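You operate a simulated robot arm through the tools that you are given. There is no shell and no other tool.

Carry out the task below with a simulated robot arm. There is one attempt and no reset: what you move stays moved.

## Task
Clamp the teal cap on the black stand and set the grey slider at the large hole.
Fine: cap on first, then the grey star knob to HOLD. Put the yellow pin in the hole, then move the slider up against it.

The check looks at the end state, three seconds after you hand in, the way a careful person would. Anything else that was tipped, shoved, dropped, spilled or broken makes it a failure. Lids that push on must go on centred and level and be pressed home; caps that screw on are set level and turned clockwise until they are tight.

## Robot
A 6-joint arm with a two-finger parallel gripper, fixed in place. Base frame: the origin is on the floor under the middle of its stand, x ahead of it, y to its left, z up; the work surface is at about z = 800. Readings come in mm, degrees, newtons and seconds.
With the tool pointing down near the work surface it reaches from about 300 to 660 mm from the base axis. Its first joint turns from -115.0 to 115.0 degrees. Payload 3.43 kg.
The TCP is the grasp point between the finger pads, 34 mm short of the fingertips. In the tool frame z runs along the fingers and y along their closing line. Largest opening 128 mm; finger width 24, thickness 12; the body of the gripper, 48 by 130 mm, starts 96 mm behind the TCP.
Orientation is that of the tool frame in the base frame, as a unit quaternion [w, x, y, z]. With the fingers straight down and closing along the base's y, the tool's x points along the base's -x, its y along +y and its z along -z.

## Interface
- The arm moves only by the tool play_rows. Its argument "rows" is a list of rows, each an object of numbers (a shift or turn left out is 0, a gripper value left out holds the last): "dx", "dy", "dz": the shift along the base's x, y, z in m; "rx", "ry", "rz": the turn, a rotation vector about the base's x, y, z in degrees; "grip": the finger opening in m, from 0 to 0.128. In form: [{"dx": .., "dy": .., "dz": .., "rx": .., "ry": .., "rz": .., "grip": ..}, ...]. A call has 1 to 20 rows; each row is the pose to reach, as a shift and turn from the pose commanded when the call began. A row lasts 0.2 s, in which the tool goes at most 50 mm and 8.6 degrees; a call with a longer step from one row to the next is refused whole, and so is a gripper value outside its range. A pose out of reach is approached as far as the arm can. The call stops where the force on the tool passes 40 N (or 10 N more than at its start, if that is more) or the arm is blocked; 0.2 s more then pass. Each finger travels about 153 mm/s and halts on what it meets, pressing with about 30 N; the grip force reading is that of the motor and also rises with nothing between the fingers. The clock runs only during rows and for 0.2 s after the last one: add rows that repeat a pose to give the fingers time. It gives the time, the measured TCP pose, the force on the tool (base axes), the opening and the grip force at its end, in the units of the frame above (readings bear some noise), with the torque about the TCP (base axes, N m) and any sound that the robot's microphone picked up.
- Cameras (640 x 400 px; columns grow to the right, rows downward): "scene" is fixed at [399, -500.8, 1387.5]; the picture's right is [0.49, 0.87, 0.00], its down [0.84, -0.47, -0.26] and it looks along [-0.23, 0.13, -0.97] (base axes); focal length 215 px, centre (320, 200). "wrist" rides on the gripper at [76, -11, -160] in the tool frame; the picture's right is [0.15, 0.99, 0.00], its down [-0.88, 0.13, -0.46] and it looks along [-0.45, 0.07, 0.89] (tool axes); focal length 234 px, centre (320, 200). There is no depth. A picture from a camera that has moved, and an enlarged one, comes with that camera's place and axes in the base frame and with its lens.
- get_image(camera): a new picture of that camera. It takes no simulated time.
- raise_lower(by): slides the trunk up (or, below 0, down) by that many mm; the arm rides with it, the base frame stays. It gives what a move gives, with no picture.
- inspect(camera, box): a new picture of the part [left, top, right, bottom] of that camera's present view, enlarged. It takes no simulated time.
- job_done(): hands the job in; it is judged then, once.

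Places have to be worked out from the pictures, the camera data and where the tool is seen. Open the gripper and draw the arm clear of the work before you hand the job in, unless the task says otherwise.

The tools are called after "Emit:" as a command line: name --argument value ..., lists and objects as JSON in quotes. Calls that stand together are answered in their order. play_rows: Moves the arm, as the interface text tells. Its arguments: {"type":"object","properties":{"rows":{"type":"array"}},"required":["rows"]} The other tools are called the same way: raise_lower (by) moves the trunk up or down; get_image (camera) takes a picture; inspect (camera, box) takes an enlarged picture of a part of a camera's view; job_done () hands the job in.

At the start:

```text
clock: 0.0
ee_pos: [292.8, -331.3, 1124.8]
orientation: [0.0, 0.0, 1.0, 0.0]
contact_force: [-0.4, -0.4, -0.5]
torque: [0.02, 0.02, 0.02]
opening: 128.1
gripper_force: 0.0
trunk travel left (down, up): [-875.0, 115.0]
```

scene: 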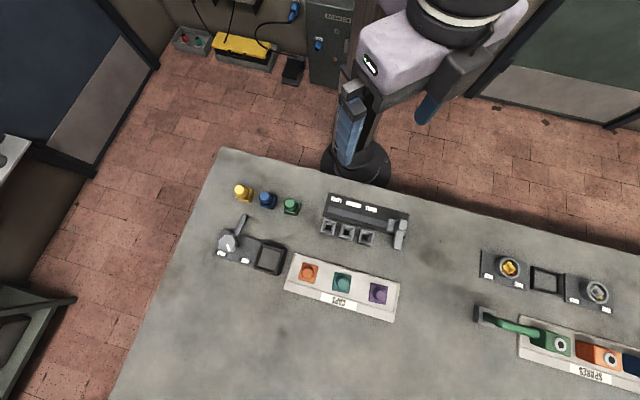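
wrist: 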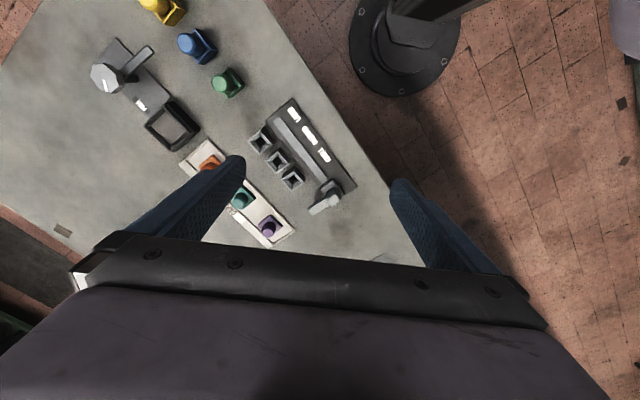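

I start by looking closer at the work area in both views: the pins, the stand with the grey knob, the caps tray and the slider rail.

Emit:
inspect --camera "scene" --box '[200, 170, 420, 330]'

Emit:
inspect --camera "wrist" --box '[80, 0, 380, 250]'

Emit:
inspect --camera "scene" --box '[460, 230, 640, 400]'

```text
2.50 times, centred on (310, 250) of scene
camera zoom: at [399.0, -500.8, 1387.5], right [0.49, 0.87, 0.0], down [0.84, -0.47, -0.26], along [-0.23, 0.13, -0.97], focal length 538 px, centre (345, 75)
```

zoom: 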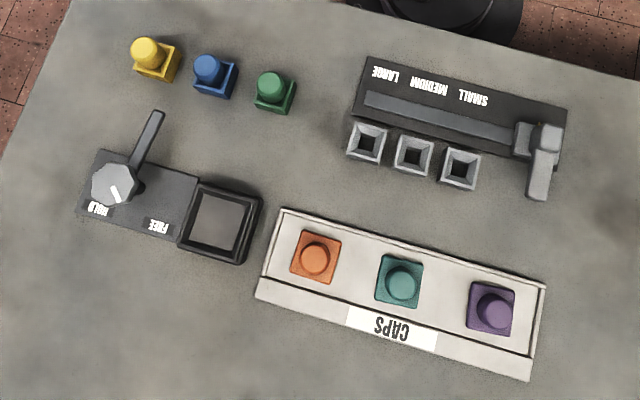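

```text
1.60 times, centred on (230, 125) of wrist
camera zoom: at [217.9, -342.5, 1284.4], right [-0.15, 0.99, 0.0], down [0.88, 0.13, 0.46], along [0.45, 0.07, -0.89], focal length 375 px, centre (464, 320)
```

zoom: 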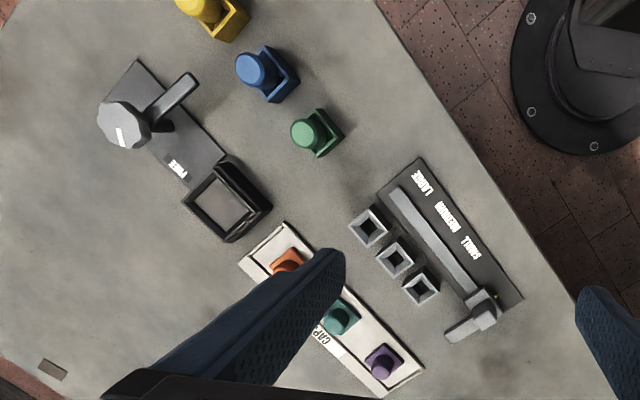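

```text
2.35 times, centred on (550, 315) of scene
camera zoom: at [399.0, -500.8, 1387.5], right [0.49, 0.87, 0.0], down [0.84, -0.47, -0.26], along [-0.23, 0.13, -0.97], focal length 506 px, centre (-221, -71)
```

zoom: 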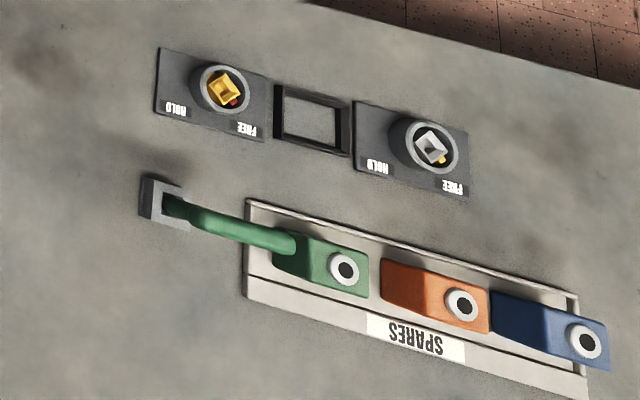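

The picture shows the caps, black stand and grey star knob along an outer row (about v=670 mm along the -45° diagonal), with the pins and the hole/slider rail on an inner row. I'll yaw the tool by -45° to line up with this layout and look with the wrist camera.

Emit:
play_rows --rows '[{"dx": -0.005, "dy": -0.007, "rz": -8}, {"dx": -0.01, "dy": -0.014, "rz": -16}, {"dx": -0.015, "dy": -0.021, "rz": -24}, {"dx": -0.02, "dy": -0.028, "rz": -32}, {"dx": -0.025, "dy": -0.035, "rz": -40}, {"dx": -0.031, "dy": -0.043, "rz": -45}]'

Emit:
get_image --camera "wrist"

```text
clock: 1.4
ee_pos: [262.9, -373.4, 1124.9]
orientation: [0.0, 0.383, 0.924, 0.0]
contact_force: [0.6, -0.6, 0.2]
torque: [0.0, -0.01, -0.03]
opening: 128.2
gripper_force: 0.0
trunk travel left (down, up): [-875.0, 115.0]
```

```text
taken
camera wrist: at [201.9, -328.4, 1284.0], right [0.6, 0.8, 0.0], down [0.71, -0.53, 0.46], along [0.37, -0.27, -0.89], focal length 234 px, centre (320, 200)
```

wrist: 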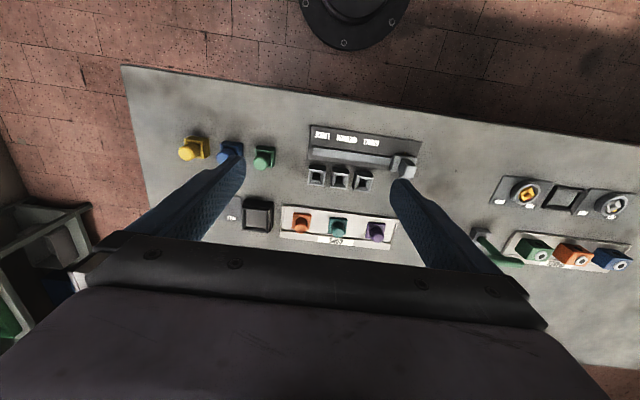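

The tool is lined up with the layout now. I zoom in on the two groups for finer detail before going lower.

Emit:
inspect --camera "wrist" --box '[280, 110, 440, 260]'

Emit:
inspect --camera "wrist" --box '[160, 110, 320, 260]'

Emit:
inspect --camera "scene" --box '[205, 205, 295, 280]'

Emit:
inspect --camera "scene" --box '[310, 185, 420, 255]'

Emit:
inspect --camera "scene" --box '[220, 175, 310, 225]'

Emit:
inspect --camera "scene" --box '[280, 245, 410, 325]'

```text
2.67 times, centred on (360, 185) of wrist
camera zoom: at [201.9, -328.4, 1284.0], right [0.6, 0.8, 0.0], down [0.71, -0.53, 0.46], along [0.37, -0.27, -0.89], focal length 624 px, centre (213, 240)
```

zoom: 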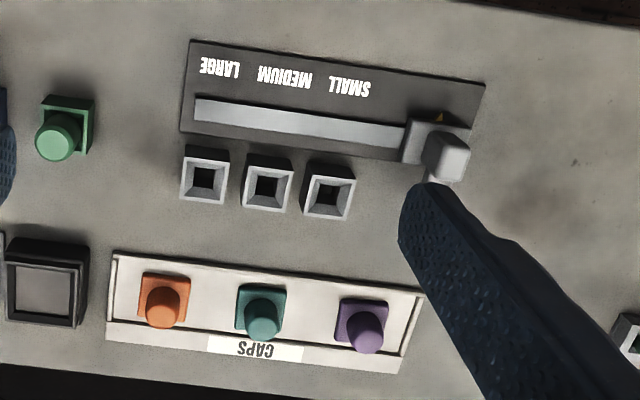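

```text
2.67 times, centred on (240, 185) of wrist
camera zoom: at [201.9, -328.4, 1284.0], right [0.6, 0.8, 0.0], down [0.71, -0.53, 0.46], along [0.37, -0.27, -0.89], focal length 624 px, centre (533, 240)
```

zoom: 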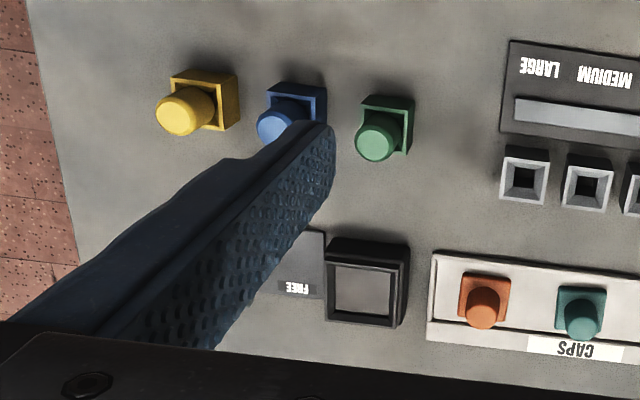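

```text
5.33 times, centred on (250, 242) of scene
camera zoom: at [399.0, -500.8, 1387.5], right [0.49, 0.87, 0.0], down [0.84, -0.47, -0.26], along [-0.23, 0.13, -0.97], focal length 1147 px, centre (693, -27)
```

zoom: 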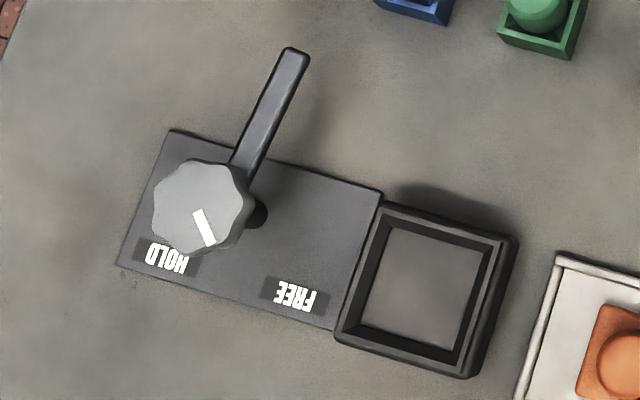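

```text
5.71 times, centred on (365, 220) of scene
camera zoom: at [399.0, -500.8, 1387.5], right [0.49, 0.87, 0.0], down [0.84, -0.47, -0.26], along [-0.23, 0.13, -0.97], focal length 1229 px, centre (63, 86)
```

zoom: 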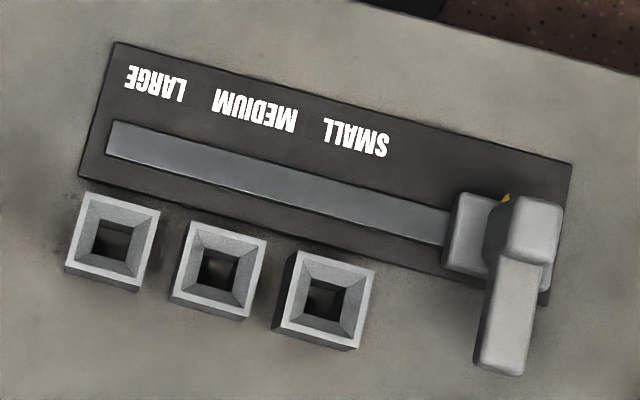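

```text
7.11 times, centred on (265, 200) of scene
camera zoom: at [399.0, -500.8, 1387.5], right [0.49, 0.87, 0.0], down [0.84, -0.47, -0.26], along [-0.23, 0.13, -0.97], focal length 1529 px, centre (711, 200)
```

zoom: 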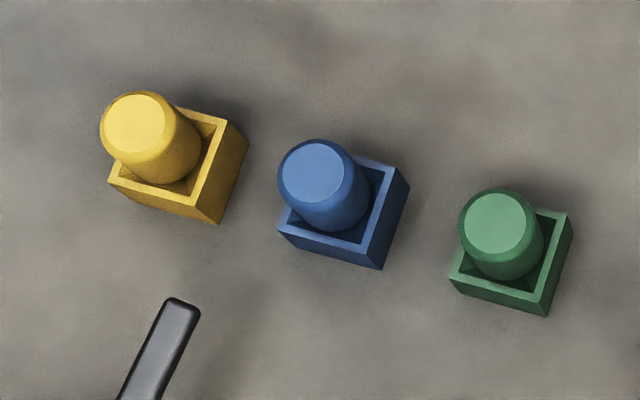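

```text
4.92 times, centred on (345, 285) of scene
camera zoom: at [399.0, -500.8, 1387.5], right [0.49, 0.87, 0.0], down [0.84, -0.47, -0.26], along [-0.23, 0.13, -0.97], focal length 1058 px, centre (197, -218)
```

zoom: 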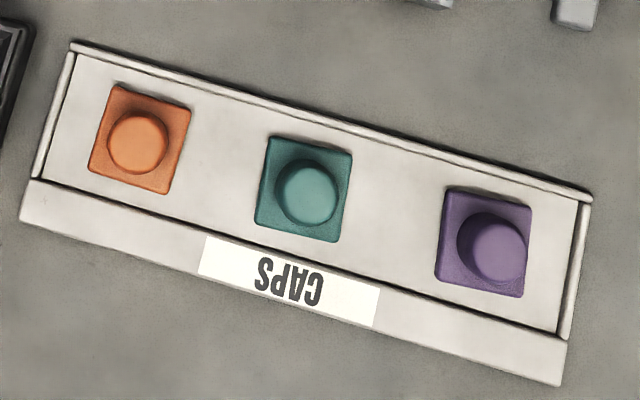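

The pointer on the star knob is at FREE with its bar swung inward. Turning it about 90° clockwise (seen from above) should bring the bar over the black stand. The outer row lies at 670–730 mm radius, so I'll test the reach at a safe height, moving toward a point above the knob.

Emit:
play_rows --rows '[{"dx": 0.0, "dy": -0.045}, {"dx": 0.0, "dy": -0.09}, {"dx": 0.0, "dy": -0.135}, {"dx": 0.0, "dy": -0.18}, {"dx": 0.0, "dy": -0.225}, {"dx": 0.0, "dy": -0.27}, {"dx": 0.0, "dy": -0.305}, {"dx": 0.0, "dy": -0.305}]'

Emit:
get_image --camera "scene"

Emit:
get_image --camera "wrist"

```text
clock: 3.2
ee_pos: [229.5, -559.7, 1096.2]
orientation: [0.001, 0.382, 0.924, 0.0]
contact_force: [0.2, -1.1, 0.4]
torque: [-0.02, 0.03, 0.0]
opening: 127.9
gripper_force: 0.1
out of reach, approached as far as the arm can: row 4, 5, 6, 7, 8
trunk travel left (down, up): [-875.0, 115.0]
```

```text
taken
```

scene: 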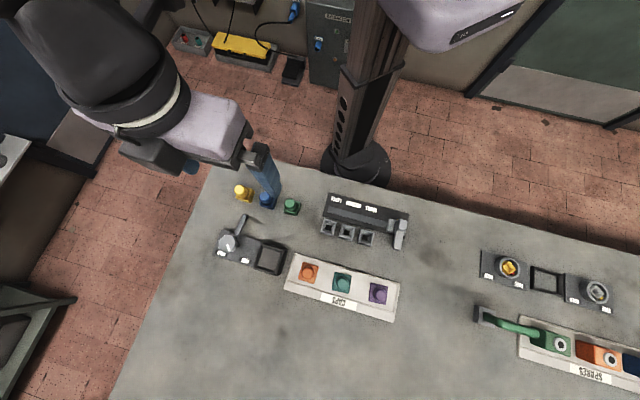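

```text
taken
camera wrist: at [167.9, -514.1, 1256.3], right [0.6, 0.8, 0.0], down [0.72, -0.53, 0.46], along [0.37, -0.27, -0.89], focal length 234 px, centre (320, 200)
```

wrist: 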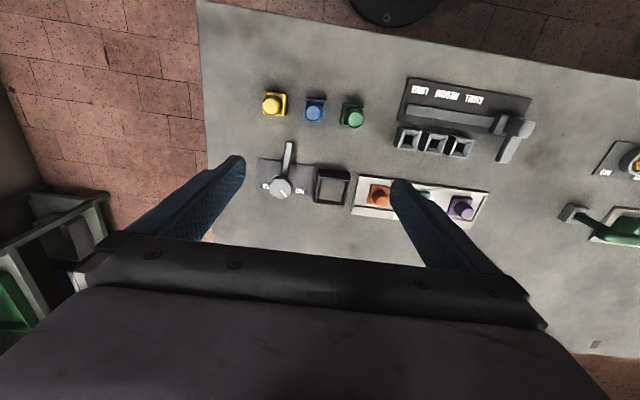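

At this height the vertical tool reaches only about 605 mm, so for the outer row I'll have to tilt the fingers outward. I back off along +y and check how the commanded pose is counted after a clipped move.

Emit:
play_rows --rows '[{"dx": 0.0, "dy": 0.045}, {"dx": 0.0, "dy": 0.09}, {"dx": 0.0, "dy": 0.135}, {"dx": 0.0, "dy": 0.135}]'

```text
clock: 4.2
ee_pos: [244.2, -548.9, 1109.1]
orientation: [0.0, 0.383, 0.924, 0.001]
contact_force: [0.5, 0.4, -0.1]
torque: [-0.05, 0.03, 0.02]
opening: 127.9
gripper_force: 0.0
out of reach, approached as far as the arm can: row 1, 2, 3, 4
trunk travel left (down, up): [-875.0, 115.0]
```

The commanded pose keeps the unreachable offset, so I'll track it as (262, -544, 1125). I bring the tool back over the middle at z≈1000 and tilt the fingers 30° outward, which gives an oblique view to judge heights.

Emit:
play_rows --rows '[{"dx": -0.004, "dy": 0.03, "dz": -0.03, "rx": -4.5, "ry": -4.5}, {"dx": -0.008, "dy": 0.06, "dz": -0.06, "rx": -9, "ry": -9}, {"dx": -0.012, "dy": 0.09, "dz": -0.09, "rx": -13.5, "ry": -13.5}, {"dx": -0.015, "dy": 0.113, "dz": -0.125, "rx": -18, "ry": -18}, {"dx": -0.015, "dy": 0.113, "dz": -0.125, "rx": -21.2, "ry": -21.2}, {"dx": -0.015, "dy": 0.113, "dz": -0.125, "rx": -21.2, "ry": -21.2}]'

Emit:
get_image --camera "wrist"

Emit:
get_image --camera "scene"

```text
clock: 5.6
ee_pos: [243.3, -548.1, 1108.6]
orientation: [0.0, 0.382, 0.924, 0.001]
contact_force: [-0.3, 0.4, 1.1]
torque: [-0.03, 0.0, -0.01]
opening: 128.2
gripper_force: 0.1
out of reach, approached as far as the arm can: row 1, 2, 3, 4, 5, 6
trunk travel left (down, up): [-875.0, 115.0]
```

```text
taken
camera wrist: at [181.3, -502.9, 1268.2], right [0.6, 0.8, 0.0], down [0.72, -0.53, 0.45], along [0.37, -0.27, -0.89], focal length 234 px, centre (320, 200)
```

wrist: 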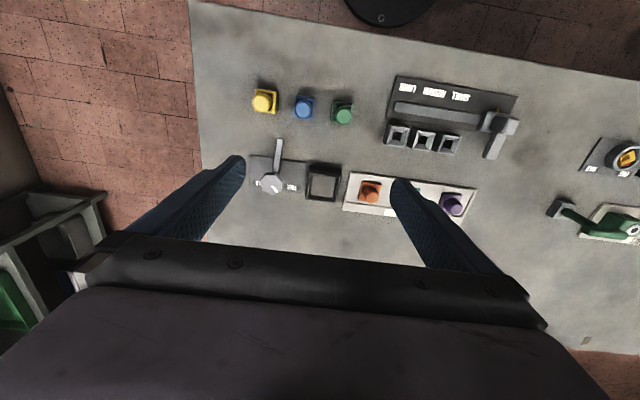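

```text
taken
```

scene: 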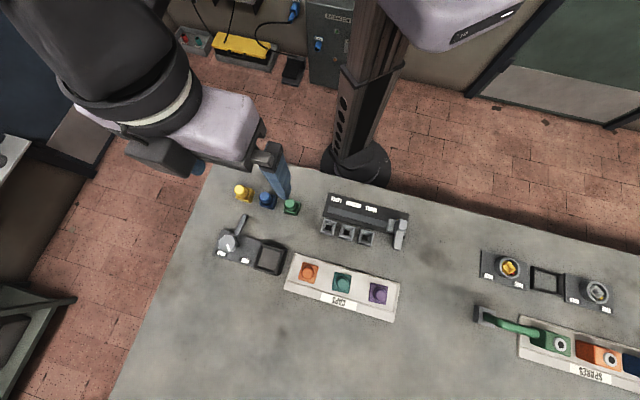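

The arm did not move: tilting right at the reach boundary was refused. I undo the commanded tilt and go back to a comfortable interior pose (247, -431, 1100) with the tool vertical.

Emit:
play_rows --rows '[{"dz": 0.025, "rx": 5, "ry": 5}, {"dz": 0.05, "rx": 10, "ry": 10}, {"dz": 0.075, "rx": 15, "ry": 15}, {"dz": 0.1, "rx": 21.2, "ry": 21.2}, {"dz": 0.1, "rx": 21.2, "ry": 21.2}, {"dz": 0.1, "rx": 21.2, "ry": 21.2}, {"dz": 0.1, "rx": 21.2, "ry": 21.2}]'

```text
refused: row 4 steps farther than a row can; nothing moved
```

Emit:
play_rows --rows '[{"dz": 0.025, "rx": 5, "ry": 5}, {"dz": 0.05, "rx": 10, "ry": 10}, {"dz": 0.075, "rx": 15, "ry": 15}, {"dz": 0.1, "rx": 18, "ry": 18}, {"dz": 0.1, "rx": 21.2, "ry": 21.2}, {"dz": 0.1, "rx": 21.2, "ry": 21.2}, {"dz": 0.1, "rx": 21.2, "ry": 21.2}]'

```text
clock: 7.2
ee_pos: [196.5, -429.1, 1146.0]
orientation: [-0.239, 0.369, 0.892, 0.099]
contact_force: [0.5, 0.5, -0.3]
torque: [-0.03, 0.02, 0.0]
opening: 127.7
gripper_force: 0.0
out of reach, approached as far as the arm can: row 1, 2, 3, 4, 5, 6, 7
trunk travel left (down, up): [-875.0, 115.0]
```

The orientation reading shows the tool now tilts 30° inward, so a clipped command resets the reference to the pose actually reached. I turn back to vertical and retract inward to a comfortable pose.

Emit:
play_rows --rows '[{"dx": 0.005, "dy": 0.01, "dz": -0.01, "rx": -5, "ry": -5}, {"dx": 0.01, "dy": 0.02, "dz": -0.02, "rx": -10, "ry": -10}, {"dx": 0.015, "dy": 0.03, "dz": -0.03, "rx": -15, "ry": -15}, {"dx": 0.02, "dy": 0.04, "dz": -0.04, "rx": -18, "ry": -18}, {"dx": 0.03, "dy": 0.06, "dz": -0.05, "rx": -21.2, "ry": -21.2}, {"dx": 0.03, "dy": 0.06, "dz": -0.05, "rx": -21.2, "ry": -21.2}]'

```text
clock: 8.6
ee_pos: [229.0, -372.7, 1094.2]
orientation: [0.0, 0.383, 0.924, 0.001]
contact_force: [0.1, 1.0, -0.1]
torque: [-0.02, -0.01, -0.02]
opening: 128.2
gripper_force: 0.0
trunk travel left (down, up): [-875.0, 115.0]
```

Back at a comfortable vertical pose. Now I test an outward tilt of the fingers from here in small steps.

Emit:
play_rows --rows '[{"rx": -5, "ry": -5}, {"rx": -10, "ry": -10}, {"rx": -15, "ry": -15}, {"rx": -20, "ry": -20}, {"rx": -21.2, "ry": -21.2}]'

Emit:
get_image --camera "wrist"

Emit:
get_image --camera "scene"

```text
clock: 9.8
ee_pos: [229.7, -372.6, 1093.7]
orientation: [0.239, 0.369, 0.893, -0.098]
contact_force: [-0.2, -0.3, -0.5]
torque: [0.02, -0.03, -0.01]
opening: 128.3
gripper_force: 0.1
trunk travel left (down, up): [-875.0, 115.0]
```

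```text
taken
camera wrist: at [118.6, -277.7, 1195.1], right [0.61, 0.79, -0.07], down [0.47, -0.29, 0.83], along [0.64, -0.54, -0.55], focal length 234 px, centre (320, 200)
```

wrist: 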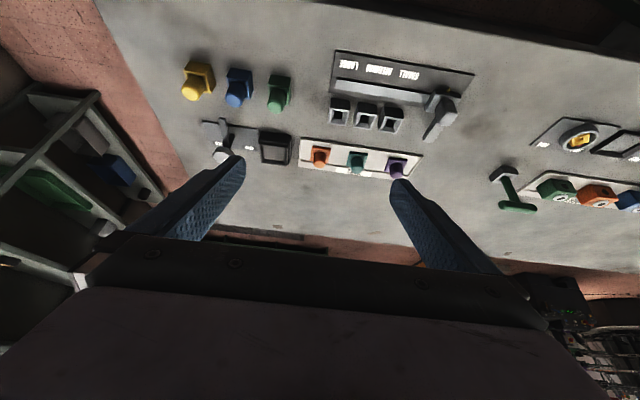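

```text
taken
```

scene: 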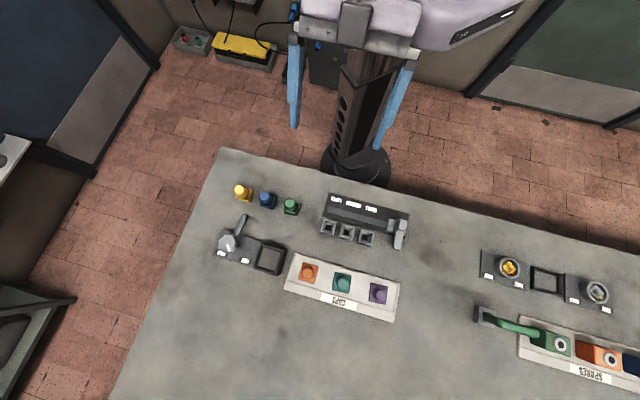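

A 30° outward tilt works here, and the view is more oblique. I zoom in to judge heights of the knob, bar, stand, caps and rail.

Emit:
inspect --camera "wrist" --box '[170, 50, 310, 180]'

Emit:
inspect --camera "wrist" --box '[290, 40, 480, 190]'

```text
3.08 times, centred on (240, 115) of wrist
camera zoom: at [118.6, -277.7, 1195.1], right [0.61, 0.79, -0.07], down [0.47, -0.29, 0.83], along [0.64, -0.54, -0.55], focal length 720 px, centre (566, 462)
```

zoom: 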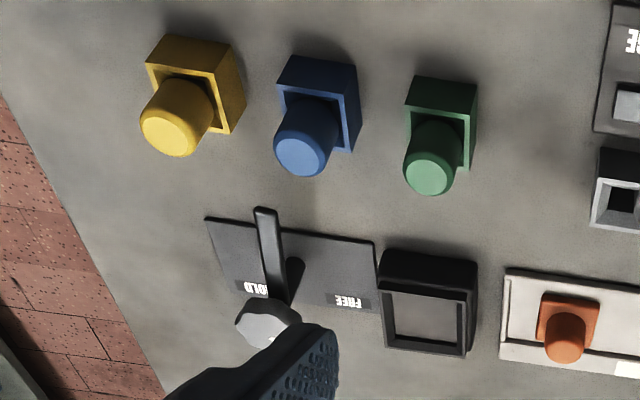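

```text
2.67 times, centred on (385, 115) of wrist
camera zoom: at [118.6, -277.7, 1195.1], right [0.61, 0.79, -0.07], down [0.47, -0.29, 0.83], along [0.64, -0.54, -0.55], focal length 624 px, centre (147, 427)
```

zoom: 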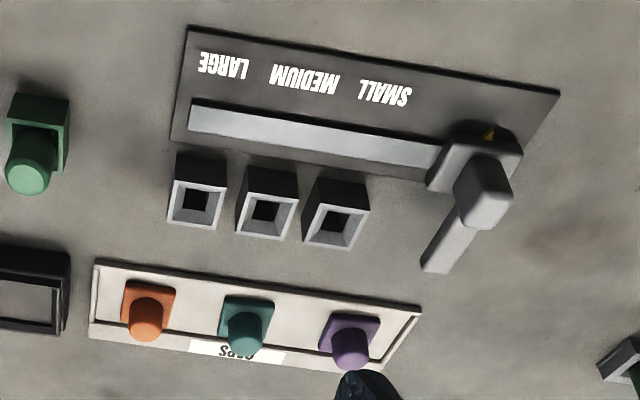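

The oblique view puts the stand rim at about z=830, the knob head at z≈866 near (264,-675), the bar top at z≈849, and the teal cap axis near (477,-482) with its stem top around z=830. I move closer to the stand and knob, still tilted and above everything, for a better measurement.

Emit:
play_rows --rows '[{"dx": 0.004, "dy": -0.032, "dz": -0.024}, {"dx": 0.008, "dy": -0.064, "dz": -0.048}, {"dx": 0.012, "dy": -0.096, "dz": -0.072}, {"dx": 0.015, "dy": -0.128, "dz": -0.096}, {"dx": 0.019, "dy": -0.16, "dz": -0.12}, {"dx": 0.022, "dy": -0.19, "dz": -0.144}, {"dx": 0.022, "dy": -0.19, "dz": -0.144}]'

Emit:
get_image --camera "wrist"

Emit:
get_image --camera "scene"

```text
clock: 11.4
ee_pos: [254.5, -563.3, 953.4]
orientation: [0.239, 0.37, 0.892, -0.098]
contact_force: [0.1, 0.4, -1.1]
torque: [-0.04, 0.02, 0.02]
opening: 127.9
gripper_force: 0.0
trunk travel left (down, up): [-875.0, 115.0]
```

```text
taken
camera wrist: at [143.0, -468.9, 1054.0], right [0.61, 0.79, -0.07], down [0.47, -0.29, 0.83], along [0.64, -0.54, -0.55], focal length 234 px, centre (320, 200)
```

wrist: 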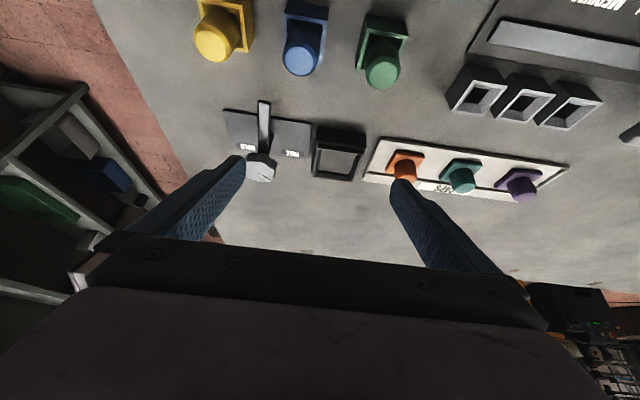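

```text
taken
```

scene: 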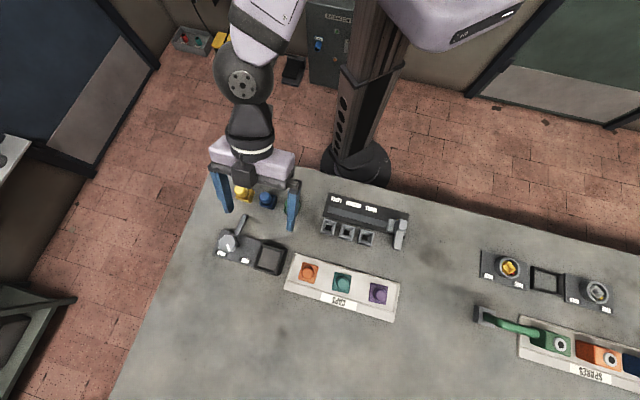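

The tilted reach works well here. I zoom in on the knob, bar and stand, and on the caps.

Emit:
inspect --camera "wrist" --box '[210, 80, 380, 200]'

Emit:
inspect --camera "wrist" --box '[360, 120, 580, 220]'

Emit:
inspect --camera "wrist" --box '[430, 0, 640, 150]'

Emit:
inspect --camera "wrist" --box '[180, 0, 420, 110]'

```text
3.33 times, centred on (295, 140) of wrist
camera zoom: at [143.0, -468.9, 1054.0], right [0.61, 0.79, -0.07], down [0.47, -0.29, 0.83], along [0.64, -0.54, -0.55], focal length 781 px, centre (403, 400)
```

zoom: 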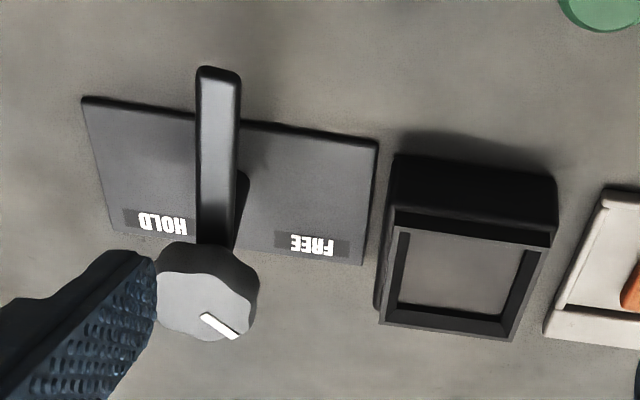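

```text
2.91 times, centred on (470, 170) of wrist
camera zoom: at [143.0, -468.9, 1054.0], right [0.61, 0.79, -0.07], down [0.47, -0.29, 0.83], along [0.64, -0.54, -0.55], focal length 681 px, centre (-116, 287)
```

zoom: 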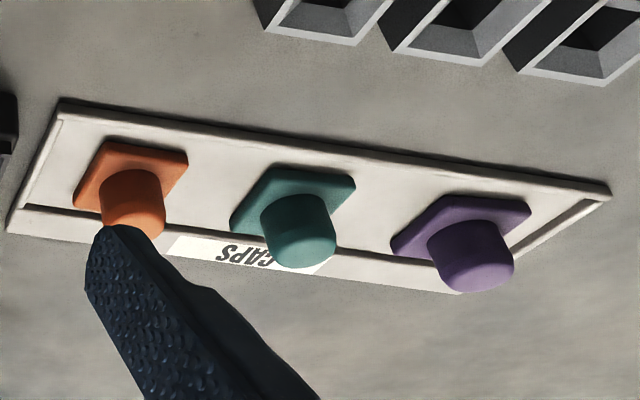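

```text
2.67 times, centred on (535, 75) of wrist
camera zoom: at [143.0, -468.9, 1054.0], right [0.61, 0.79, -0.07], down [0.47, -0.29, 0.83], along [0.64, -0.54, -0.55], focal length 624 px, centre (-253, 533)
```

zoom: 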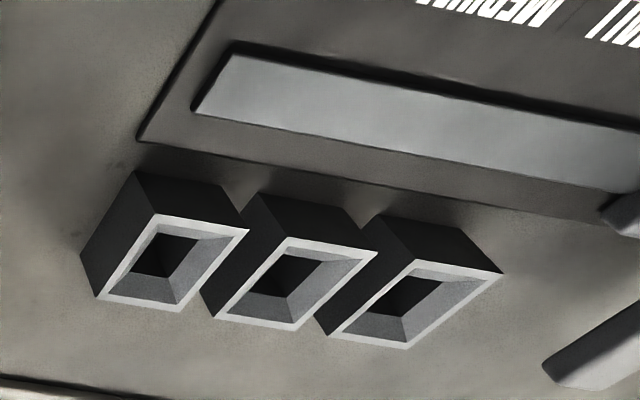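

```text
2.67 times, centred on (300, 55) of wrist
camera zoom: at [143.0, -468.9, 1054.0], right [0.61, 0.79, -0.07], down [0.47, -0.29, 0.83], along [0.64, -0.54, -0.55], focal length 624 px, centre (373, 587)
```

zoom: 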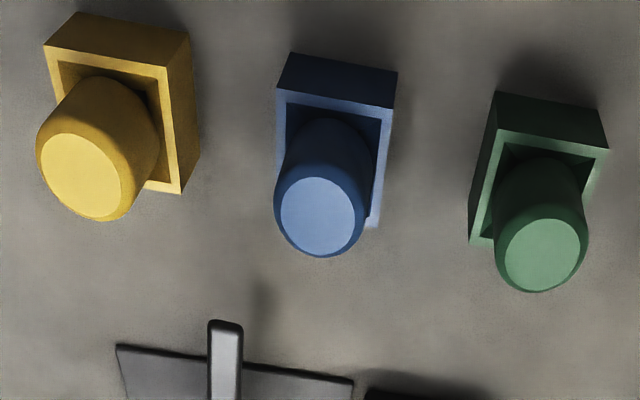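

The stand is a square tub with a recess. The labels put HOLD 90° clockwise from FREE, with the knob axis near (264,-674). I take high-zoom scene pictures of the cap, the stand and the sockets for precise positions.

Emit:
inspect --camera "scene" --box '[322, 262, 362, 302]'

Emit:
inspect --camera "scene" --box '[248, 235, 296, 280]'

Emit:
inspect --camera "scene" --box '[318, 210, 382, 250]'

Emit:
inspect --camera "scene" --box '[378, 205, 418, 255]'

```text
10.00 times, centred on (342, 282) of scene
camera zoom: at [399.0, -500.8, 1387.5], right [0.49, 0.87, 0.0], down [0.84, -0.47, -0.26], along [-0.23, 0.13, -0.97], focal length 2150 px, centre (100, -620)
```

zoom: 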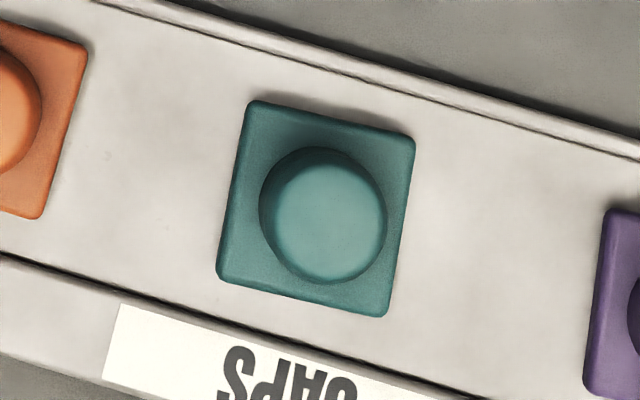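

```text
8.89 times, centred on (272, 258) of scene
camera zoom: at [399.0, -500.8, 1387.5], right [0.49, 0.87, 0.0], down [0.84, -0.47, -0.26], along [-0.23, 0.13, -0.97], focal length 1911 px, centre (747, -311)
```

zoom: 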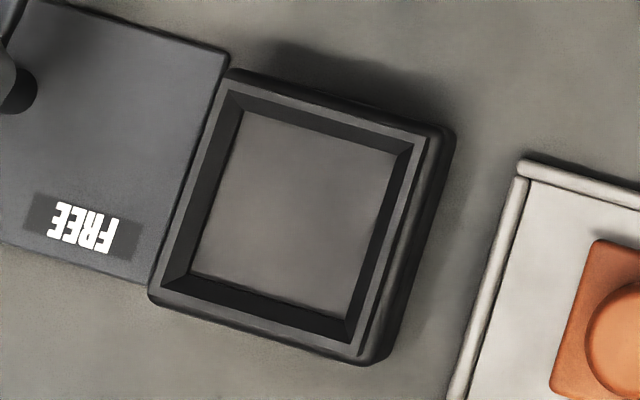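

```text
10.00 times, centred on (350, 230) of scene
camera zoom: at [399.0, -500.8, 1387.5], right [0.49, 0.87, 0.0], down [0.84, -0.47, -0.26], along [-0.23, 0.13, -0.97], focal length 2150 px, centre (20, -100)
```

zoom: 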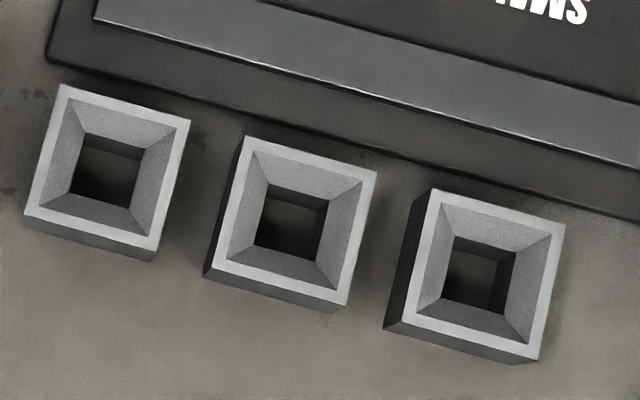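

```text
8.00 times, centred on (398, 230) of scene
camera zoom: at [399.0, -500.8, 1387.5], right [0.49, 0.87, 0.0], down [0.84, -0.47, -0.26], along [-0.23, 0.13, -0.97], focal length 1720 px, centre (-304, -40)
```

zoom: 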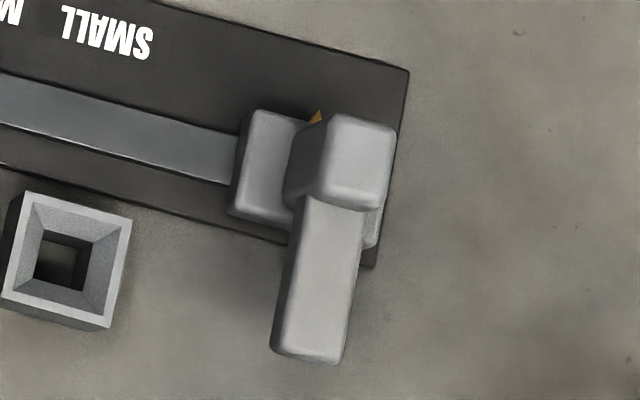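

The high zoom gives the cap axis at about (479, -482), yawed roughly +3.6° from 45°, with a ~43 mm base. The stand recess centre is about (339, -613), yaw ≈45.8°, with a 46 mm floor and flared walls. I check that the arm has settled, to calibrate readings against commands, and close to 70 mm at the same time.

Emit:
play_rows --rows '[{"grip": 0.07}, {"grip": 0.07}, {"grip": 0.07}]'

```text
clock: 12.2
ee_pos: [254.2, -563.5, 954.1]
orientation: [0.239, 0.37, 0.893, -0.098]
contact_force: [-0.8, -0.2, 0.2]
torque: [-0.01, -0.02, 0.01]
opening: 69.9
gripper_force: 0.2
trunk travel left (down, up): [-875.0, 115.0]
```

The arm is settled at (254.2, -563.5, 954). I move above the teal cap, staying high (z≈930), and check the alignment there.

Emit:
play_rows --rows '[{"dx": 0.036, "dy": 0.015, "dz": -0.004}, {"dx": 0.072, "dy": 0.03, "dz": -0.008}, {"dx": 0.108, "dy": 0.045, "dz": -0.012}, {"dx": 0.144, "dy": 0.06, "dz": -0.016}, {"dx": 0.18, "dy": 0.075, "dz": -0.02}, {"dx": 0.217, "dy": 0.089, "dz": -0.024}, {"dx": 0.217, "dy": 0.089, "dz": -0.024}]'

Emit:
get_image --camera "wrist"

Emit:
inspect --camera "scene" --box '[270, 180, 430, 320]'

```text
clock: 13.8
ee_pos: [471.2, -475.1, 927.7]
orientation: [0.239, 0.37, 0.892, -0.098]
contact_force: [-0.6, 0.1, -0.3]
torque: [0.06, 0.01, 0.03]
opening: 69.9
gripper_force: 0.1
trunk travel left (down, up): [-875.0, 115.0]
```

```text
taken
camera wrist: at [359.6, -380.2, 1028.6], right [0.61, 0.79, -0.07], down [0.47, -0.29, 0.83], along [0.64, -0.54, -0.55], focal length 234 px, centre (320, 200)
```

wrist: 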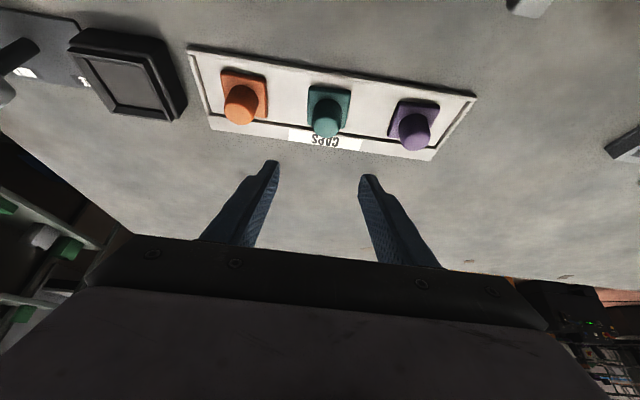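

```text
2.86 times, centred on (350, 250) of scene
camera zoom: at [399.0, -500.8, 1387.5], right [0.49, 0.87, 0.0], down [0.84, -0.47, -0.26], along [-0.23, 0.13, -0.97], focal length 614 px, centre (234, 57)
```

zoom: 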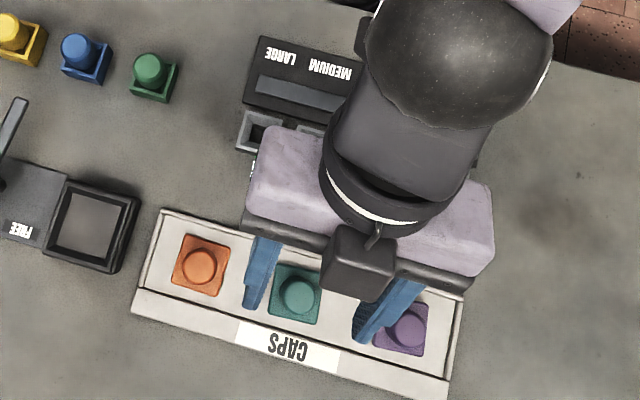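

The fingers straddle the teal cap in u. I zoom to confirm the stem centre before descending.

Emit:
inspect --camera "wrist" --box '[260, 70, 400, 190]'

```text
3.33 times, centred on (330, 130) of wrist
camera zoom: at [359.6, -380.2, 1028.6], right [0.61, 0.79, -0.07], down [0.47, -0.29, 0.83], along [0.64, -0.54, -0.55], focal length 781 px, centre (287, 433)
```

zoom: 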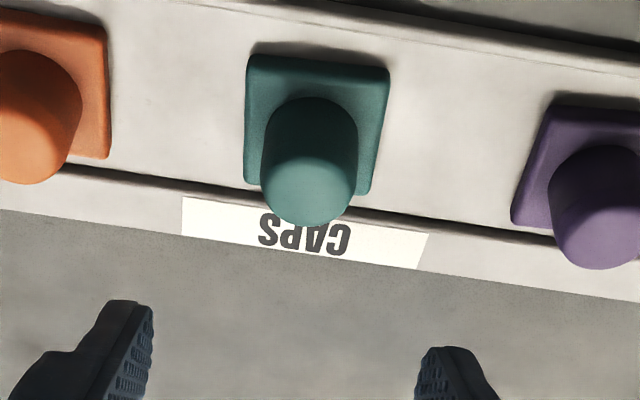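

The stem top works out at z≈838 and the base top at z≈807, with the axis still at about (479.5,-482). I lower the tilted fingers to TCP z≈851 so the tips straddle the stem just above the base.

Emit:
play_rows --rows '[{"dx": 0.0003, "dy": 0.0003, "dz": -0.02}, {"dx": 0.0007, "dy": 0.0007, "dz": -0.04}, {"dx": 0.0007, "dy": 0.0007, "dz": -0.06}, {"dx": 0.0007, "dy": 0.0007, "dz": -0.077}, {"dx": 0.0007, "dy": 0.0007, "dz": -0.077}]'

Emit:
get_image --camera "wrist"

Emit:
inspect --camera "scene" --box '[300, 240, 400, 320]'

```text
clock: 15.0
ee_pos: [469.7, -472.0, 849.3]
orientation: [0.239, 0.369, 0.893, -0.098]
contact_force: [-0.9, 0.5, 0.0]
torque: [-0.02, 0.01, 0.0]
opening: 69.9
gripper_force: 0.1
trunk travel left (down, up): [-875.0, 115.0]
```

```text
taken
camera wrist: at [359.8, -378.0, 949.4], right [0.61, 0.79, -0.07], down [0.47, -0.29, 0.83], along [0.64, -0.54, -0.55], focal length 234 px, centre (320, 200)
```

wrist: 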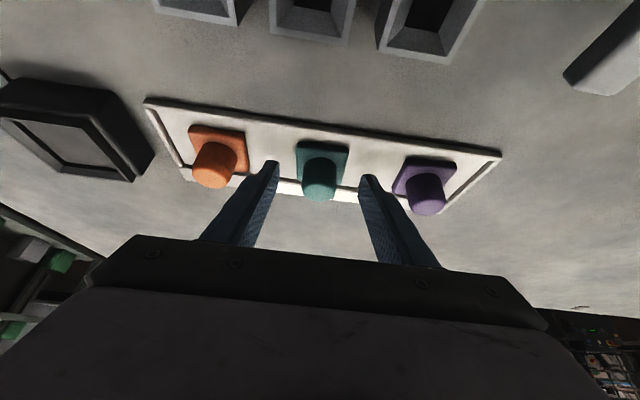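

```text
5.00 times, centred on (350, 280) of scene
camera zoom: at [399.0, -500.8, 1387.5], right [0.49, 0.87, 0.0], down [0.84, -0.47, -0.26], along [-0.23, 0.13, -0.97], focal length 1075 px, centre (170, -200)
```

zoom: 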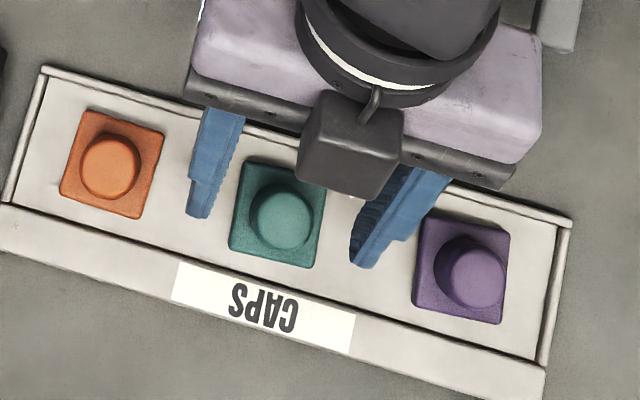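

The fingers straddle the stem with no contact. I nudge 2.5 mm outward and close on the stem.

Emit:
play_rows --rows '[{"dx": 0.0018, "dy": -0.0018, "grip": 0.07}, {"dx": 0.0018, "dy": -0.0018, "grip": 0.04}, {"dx": 0.0018, "dy": -0.0018, "grip": 0.02}, {"dx": 0.0018, "dy": -0.0018, "grip": 0.02}, {"dx": 0.0018, "dy": -0.0018, "grip": 0.02}]'

Emit:
inspect --camera "wrist" --box '[240, 110, 400, 230]'

Emit:
inspect --camera "scene" --box '[310, 250, 380, 310]'

```text
clock: 16.2
ee_pos: [472.2, -474.6, 849.5]
orientation: [0.238, 0.369, 0.893, -0.098]
contact_force: [1.0, 0.3, 2.1]
torque: [0.01, 0.0, 0.02]
opening: 28.4
gripper_force: 29.8
trunk travel left (down, up): [-875.0, 115.0]
```

```text
3.33 times, centred on (320, 170) of wrist
camera zoom: at [361.3, -379.4, 949.3], right [0.61, 0.79, -0.07], down [0.47, -0.29, 0.83], along [0.64, -0.54, -0.55], focal length 781 px, centre (320, 300)
```

zoom: 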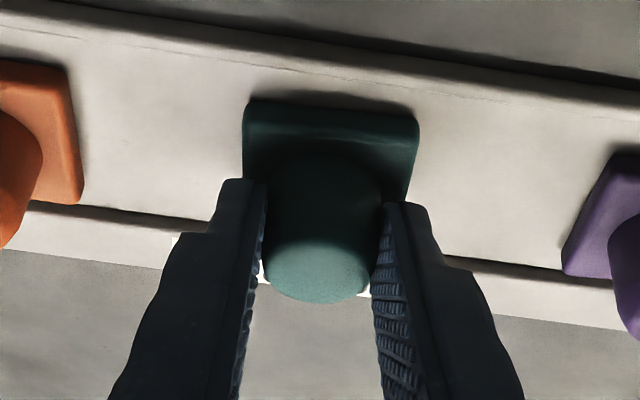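

```text
6.67 times, centred on (345, 280) of scene
camera zoom: at [399.0, -500.8, 1387.5], right [0.49, 0.87, 0.0], down [0.84, -0.47, -0.26], along [-0.23, 0.13, -0.97], focal length 1433 px, centre (153, -333)
```

zoom: 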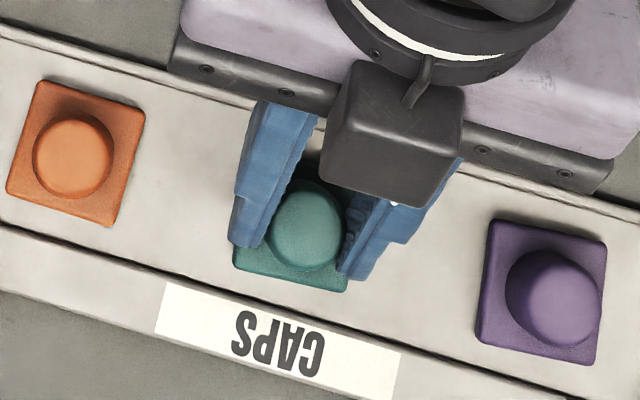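

Gripped at 28.4 mm opening with about 30 N. I lift straight up 80 mm.

Emit:
play_rows --rows '[{"dz": 0.01}, {"dz": 0.03}, {"dz": 0.055}, {"dz": 0.08}, {"dz": 0.08}]'

Emit:
get_image --camera "wrist"

Emit:
inspect --camera "wrist" --box '[240, 110, 400, 230]'

Emit:
inspect --camera "scene" --box '[310, 250, 380, 310]'

```text
clock: 17.4
ee_pos: [472.0, -473.2, 928.9]
orientation: [0.237, 0.37, 0.893, -0.097]
contact_force: [-0.4, -0.2, 0.1]
torque: [0.0, 0.02, 0.0]
opening: 20.1
gripper_force: 0.1
trunk travel left (down, up): [-875.0, 115.0]
```

```text
taken
camera wrist: at [361.0, -379.2, 1029.5], right [0.61, 0.79, -0.07], down [0.47, -0.29, 0.83], along [0.64, -0.54, -0.55], focal length 234 px, centre (320, 200)
```

wrist: 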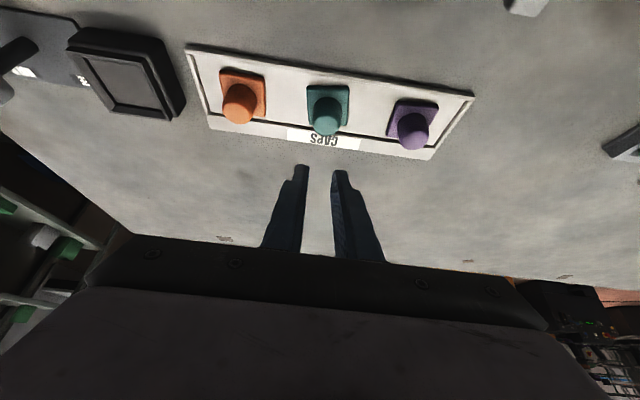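

```text
3.33 times, centred on (320, 170) of wrist
camera zoom: at [361.0, -379.2, 1029.5], right [0.61, 0.79, -0.07], down [0.47, -0.29, 0.83], along [0.64, -0.54, -0.55], focal length 781 px, centre (320, 300)
```

zoom: 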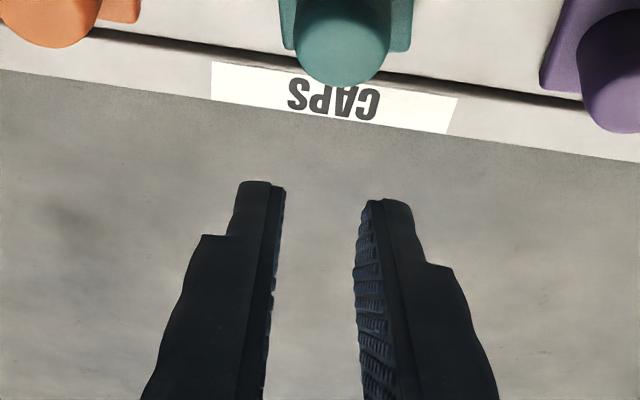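

```text
6.67 times, centred on (345, 280) of scene
camera zoom: at [399.0, -500.8, 1387.5], right [0.49, 0.87, 0.0], down [0.84, -0.47, -0.26], along [-0.23, 0.13, -0.97], focal length 1433 px, centre (153, -333)
```

zoom: 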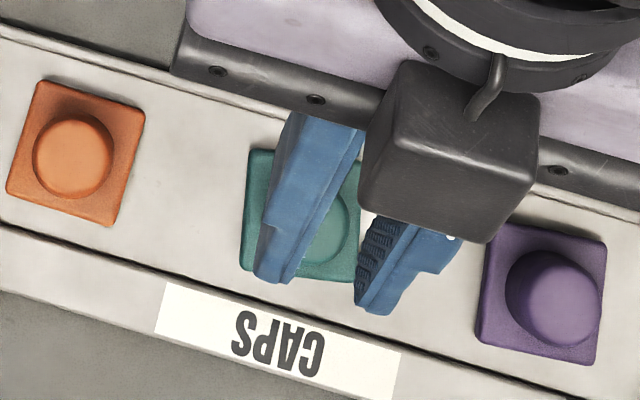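

The opening went to 20 mm and the cap is still in the tray, so the stem slipped from the fingertips. I reopen to 70 mm and look at how the cap sits now.

Emit:
play_rows --rows '[{"grip": 0.07}, {"grip": 0.07}, {"grip": 0.07}]'

Emit:
inspect --camera "scene" --box '[322, 262, 362, 302]'

Emit:
inspect --camera "wrist" --box '[290, 75, 370, 145]'

```text
clock: 18.2
ee_pos: [472.0, -473.0, 928.1]
orientation: [0.238, 0.37, 0.893, -0.098]
contact_force: [0.3, -0.8, -1.4]
torque: [0.0, -0.03, 0.02]
opening: 69.9
gripper_force: 0.1
trunk travel left (down, up): [-875.0, 115.0]
```

```text
10.00 times, centred on (342, 282) of scene
camera zoom: at [399.0, -500.8, 1387.5], right [0.49, 0.87, 0.0], down [0.84, -0.47, -0.26], along [-0.23, 0.13, -0.97], focal length 2150 px, centre (100, -620)
```

zoom: 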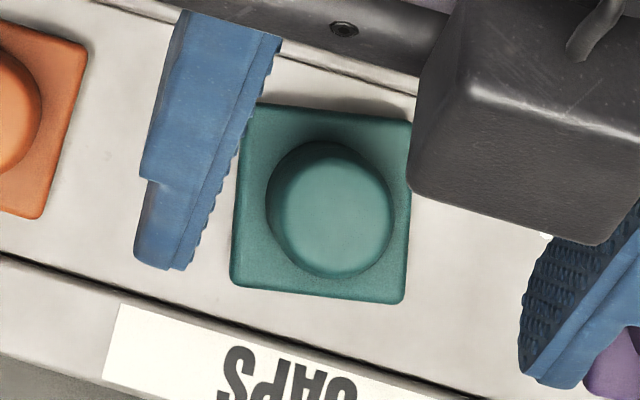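

```text
5.71 times, centred on (330, 110) of wrist
camera zoom: at [360.9, -379.2, 1029.4], right [0.61, 0.79, -0.07], down [0.47, -0.29, 0.83], along [0.64, -0.54, -0.55], focal length 1338 px, centre (263, 714)
```

zoom: 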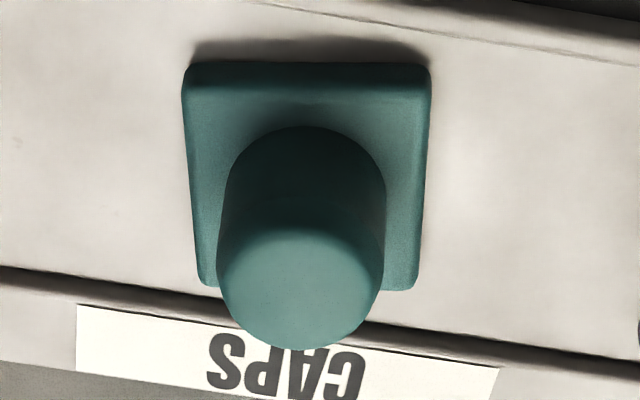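

The cap turned about 5° but sits flat and upright in the tray. I'll regrip lower with the command fully closed, then lift very slowly while reading the force.

Emit:
play_rows --rows '[{"dx": 0.001, "dy": -0.001, "dz": -0.03}, {"dx": 0.001, "dy": -0.001, "dz": -0.06}, {"dx": 0.001, "dy": -0.001, "dz": -0.075}, {"dx": 0.001, "dy": -0.001, "dz": -0.082}, {"dx": 0.001, "dy": -0.001, "dz": -0.082}, {"dx": 0.001, "dy": -0.001, "dz": -0.082}]'

Emit:
inspect --camera "wrist" --box '[240, 110, 400, 230]'

Emit:
inspect --camera "scene" --box '[322, 262, 362, 302]'

```text
clock: 19.6
ee_pos: [474.8, -474.8, 847.3]
orientation: [0.239, 0.369, 0.893, -0.098]
contact_force: [0.5, 0.7, -0.6]
torque: [-0.02, 0.01, 0.02]
opening: 69.8
gripper_force: 0.1
trunk travel left (down, up): [-875.0, 115.0]
```

```text
3.33 times, centred on (320, 170) of wrist
camera zoom: at [363.1, -381.4, 947.4], right [0.61, 0.79, -0.07], down [0.47, -0.29, 0.83], along [0.64, -0.54, -0.55], focal length 781 px, centre (320, 300)
```

zoom: 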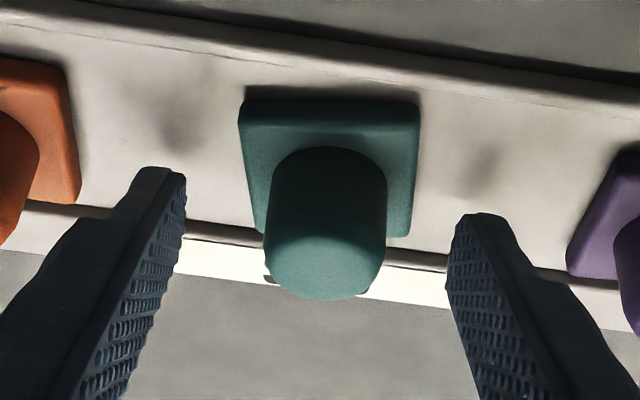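

```text
10.00 times, centred on (342, 282) of scene
camera zoom: at [399.0, -500.8, 1387.5], right [0.49, 0.87, 0.0], down [0.84, -0.47, -0.26], along [-0.23, 0.13, -0.97], focal length 2150 px, centre (100, -620)
```

zoom: 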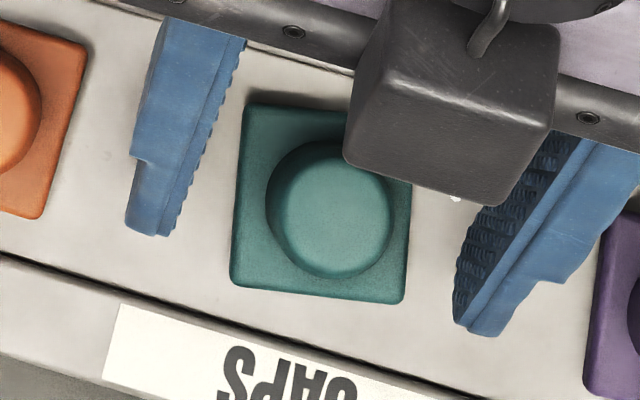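

The fingers are well placed around the stem with no contact. I close fully and hold, then raise only 4 mm to see whether the cap comes along.

Emit:
play_rows --rows '[{"grip": 0.04}, {"grip": 0.0}, {"grip": 0.0}, {"grip": 0.0}, {"grip": 0.0}, {"grip": 0.0}]'

Emit:
inspect --camera "wrist" --box '[240, 110, 400, 230]'

Emit:
play_rows --rows '[{"dz": 0.001}, {"dz": 0.002}, {"dz": 0.003}, {"dz": 0.004}, {"dz": 0.004}]'

Emit:
inspect --camera "wrist" --box '[240, 110, 400, 230]'

```text
clock: 21.0
ee_pos: [474.6, -475.5, 847.2]
orientation: [0.239, 0.37, 0.892, -0.099]
contact_force: [0.9, 0.6, 0.2]
torque: [0.01, -0.01, 0.03]
opening: 43.6
gripper_force: 29.6
trunk travel left (down, up): [-875.0, 115.0]
```

```text
3.33 times, centred on (320, 170) of wrist
camera zoom: at [363.1, -381.4, 947.5], right [0.61, 0.79, -0.07], down [0.47, -0.29, 0.83], along [0.64, -0.54, -0.55], focal length 781 px, centre (320, 300)
```

zoom: 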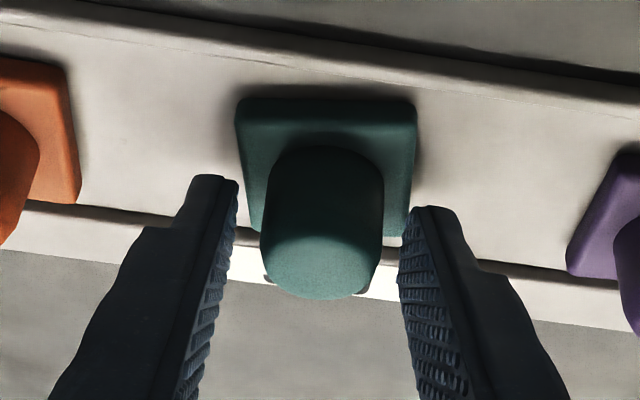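

```text
clock: 22.2
ee_pos: [473.6, -474.8, 850.9]
orientation: [0.238, 0.369, 0.893, -0.097]
contact_force: [-0.5, -0.3, -0.7]
torque: [0.01, -0.01, 0.01]
opening: 43.7
gripper_force: 29.9
trunk travel left (down, up): [-875.0, 115.0]
```

```text
3.33 times, centred on (320, 170) of wrist
camera zoom: at [362.1, -380.3, 951.6], right [0.61, 0.79, -0.07], down [0.47, -0.29, 0.83], along [0.64, -0.54, -0.55], focal length 781 px, centre (320, 300)
```

zoom: 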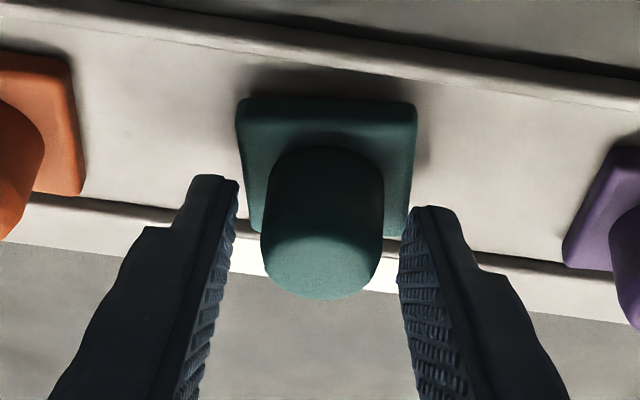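

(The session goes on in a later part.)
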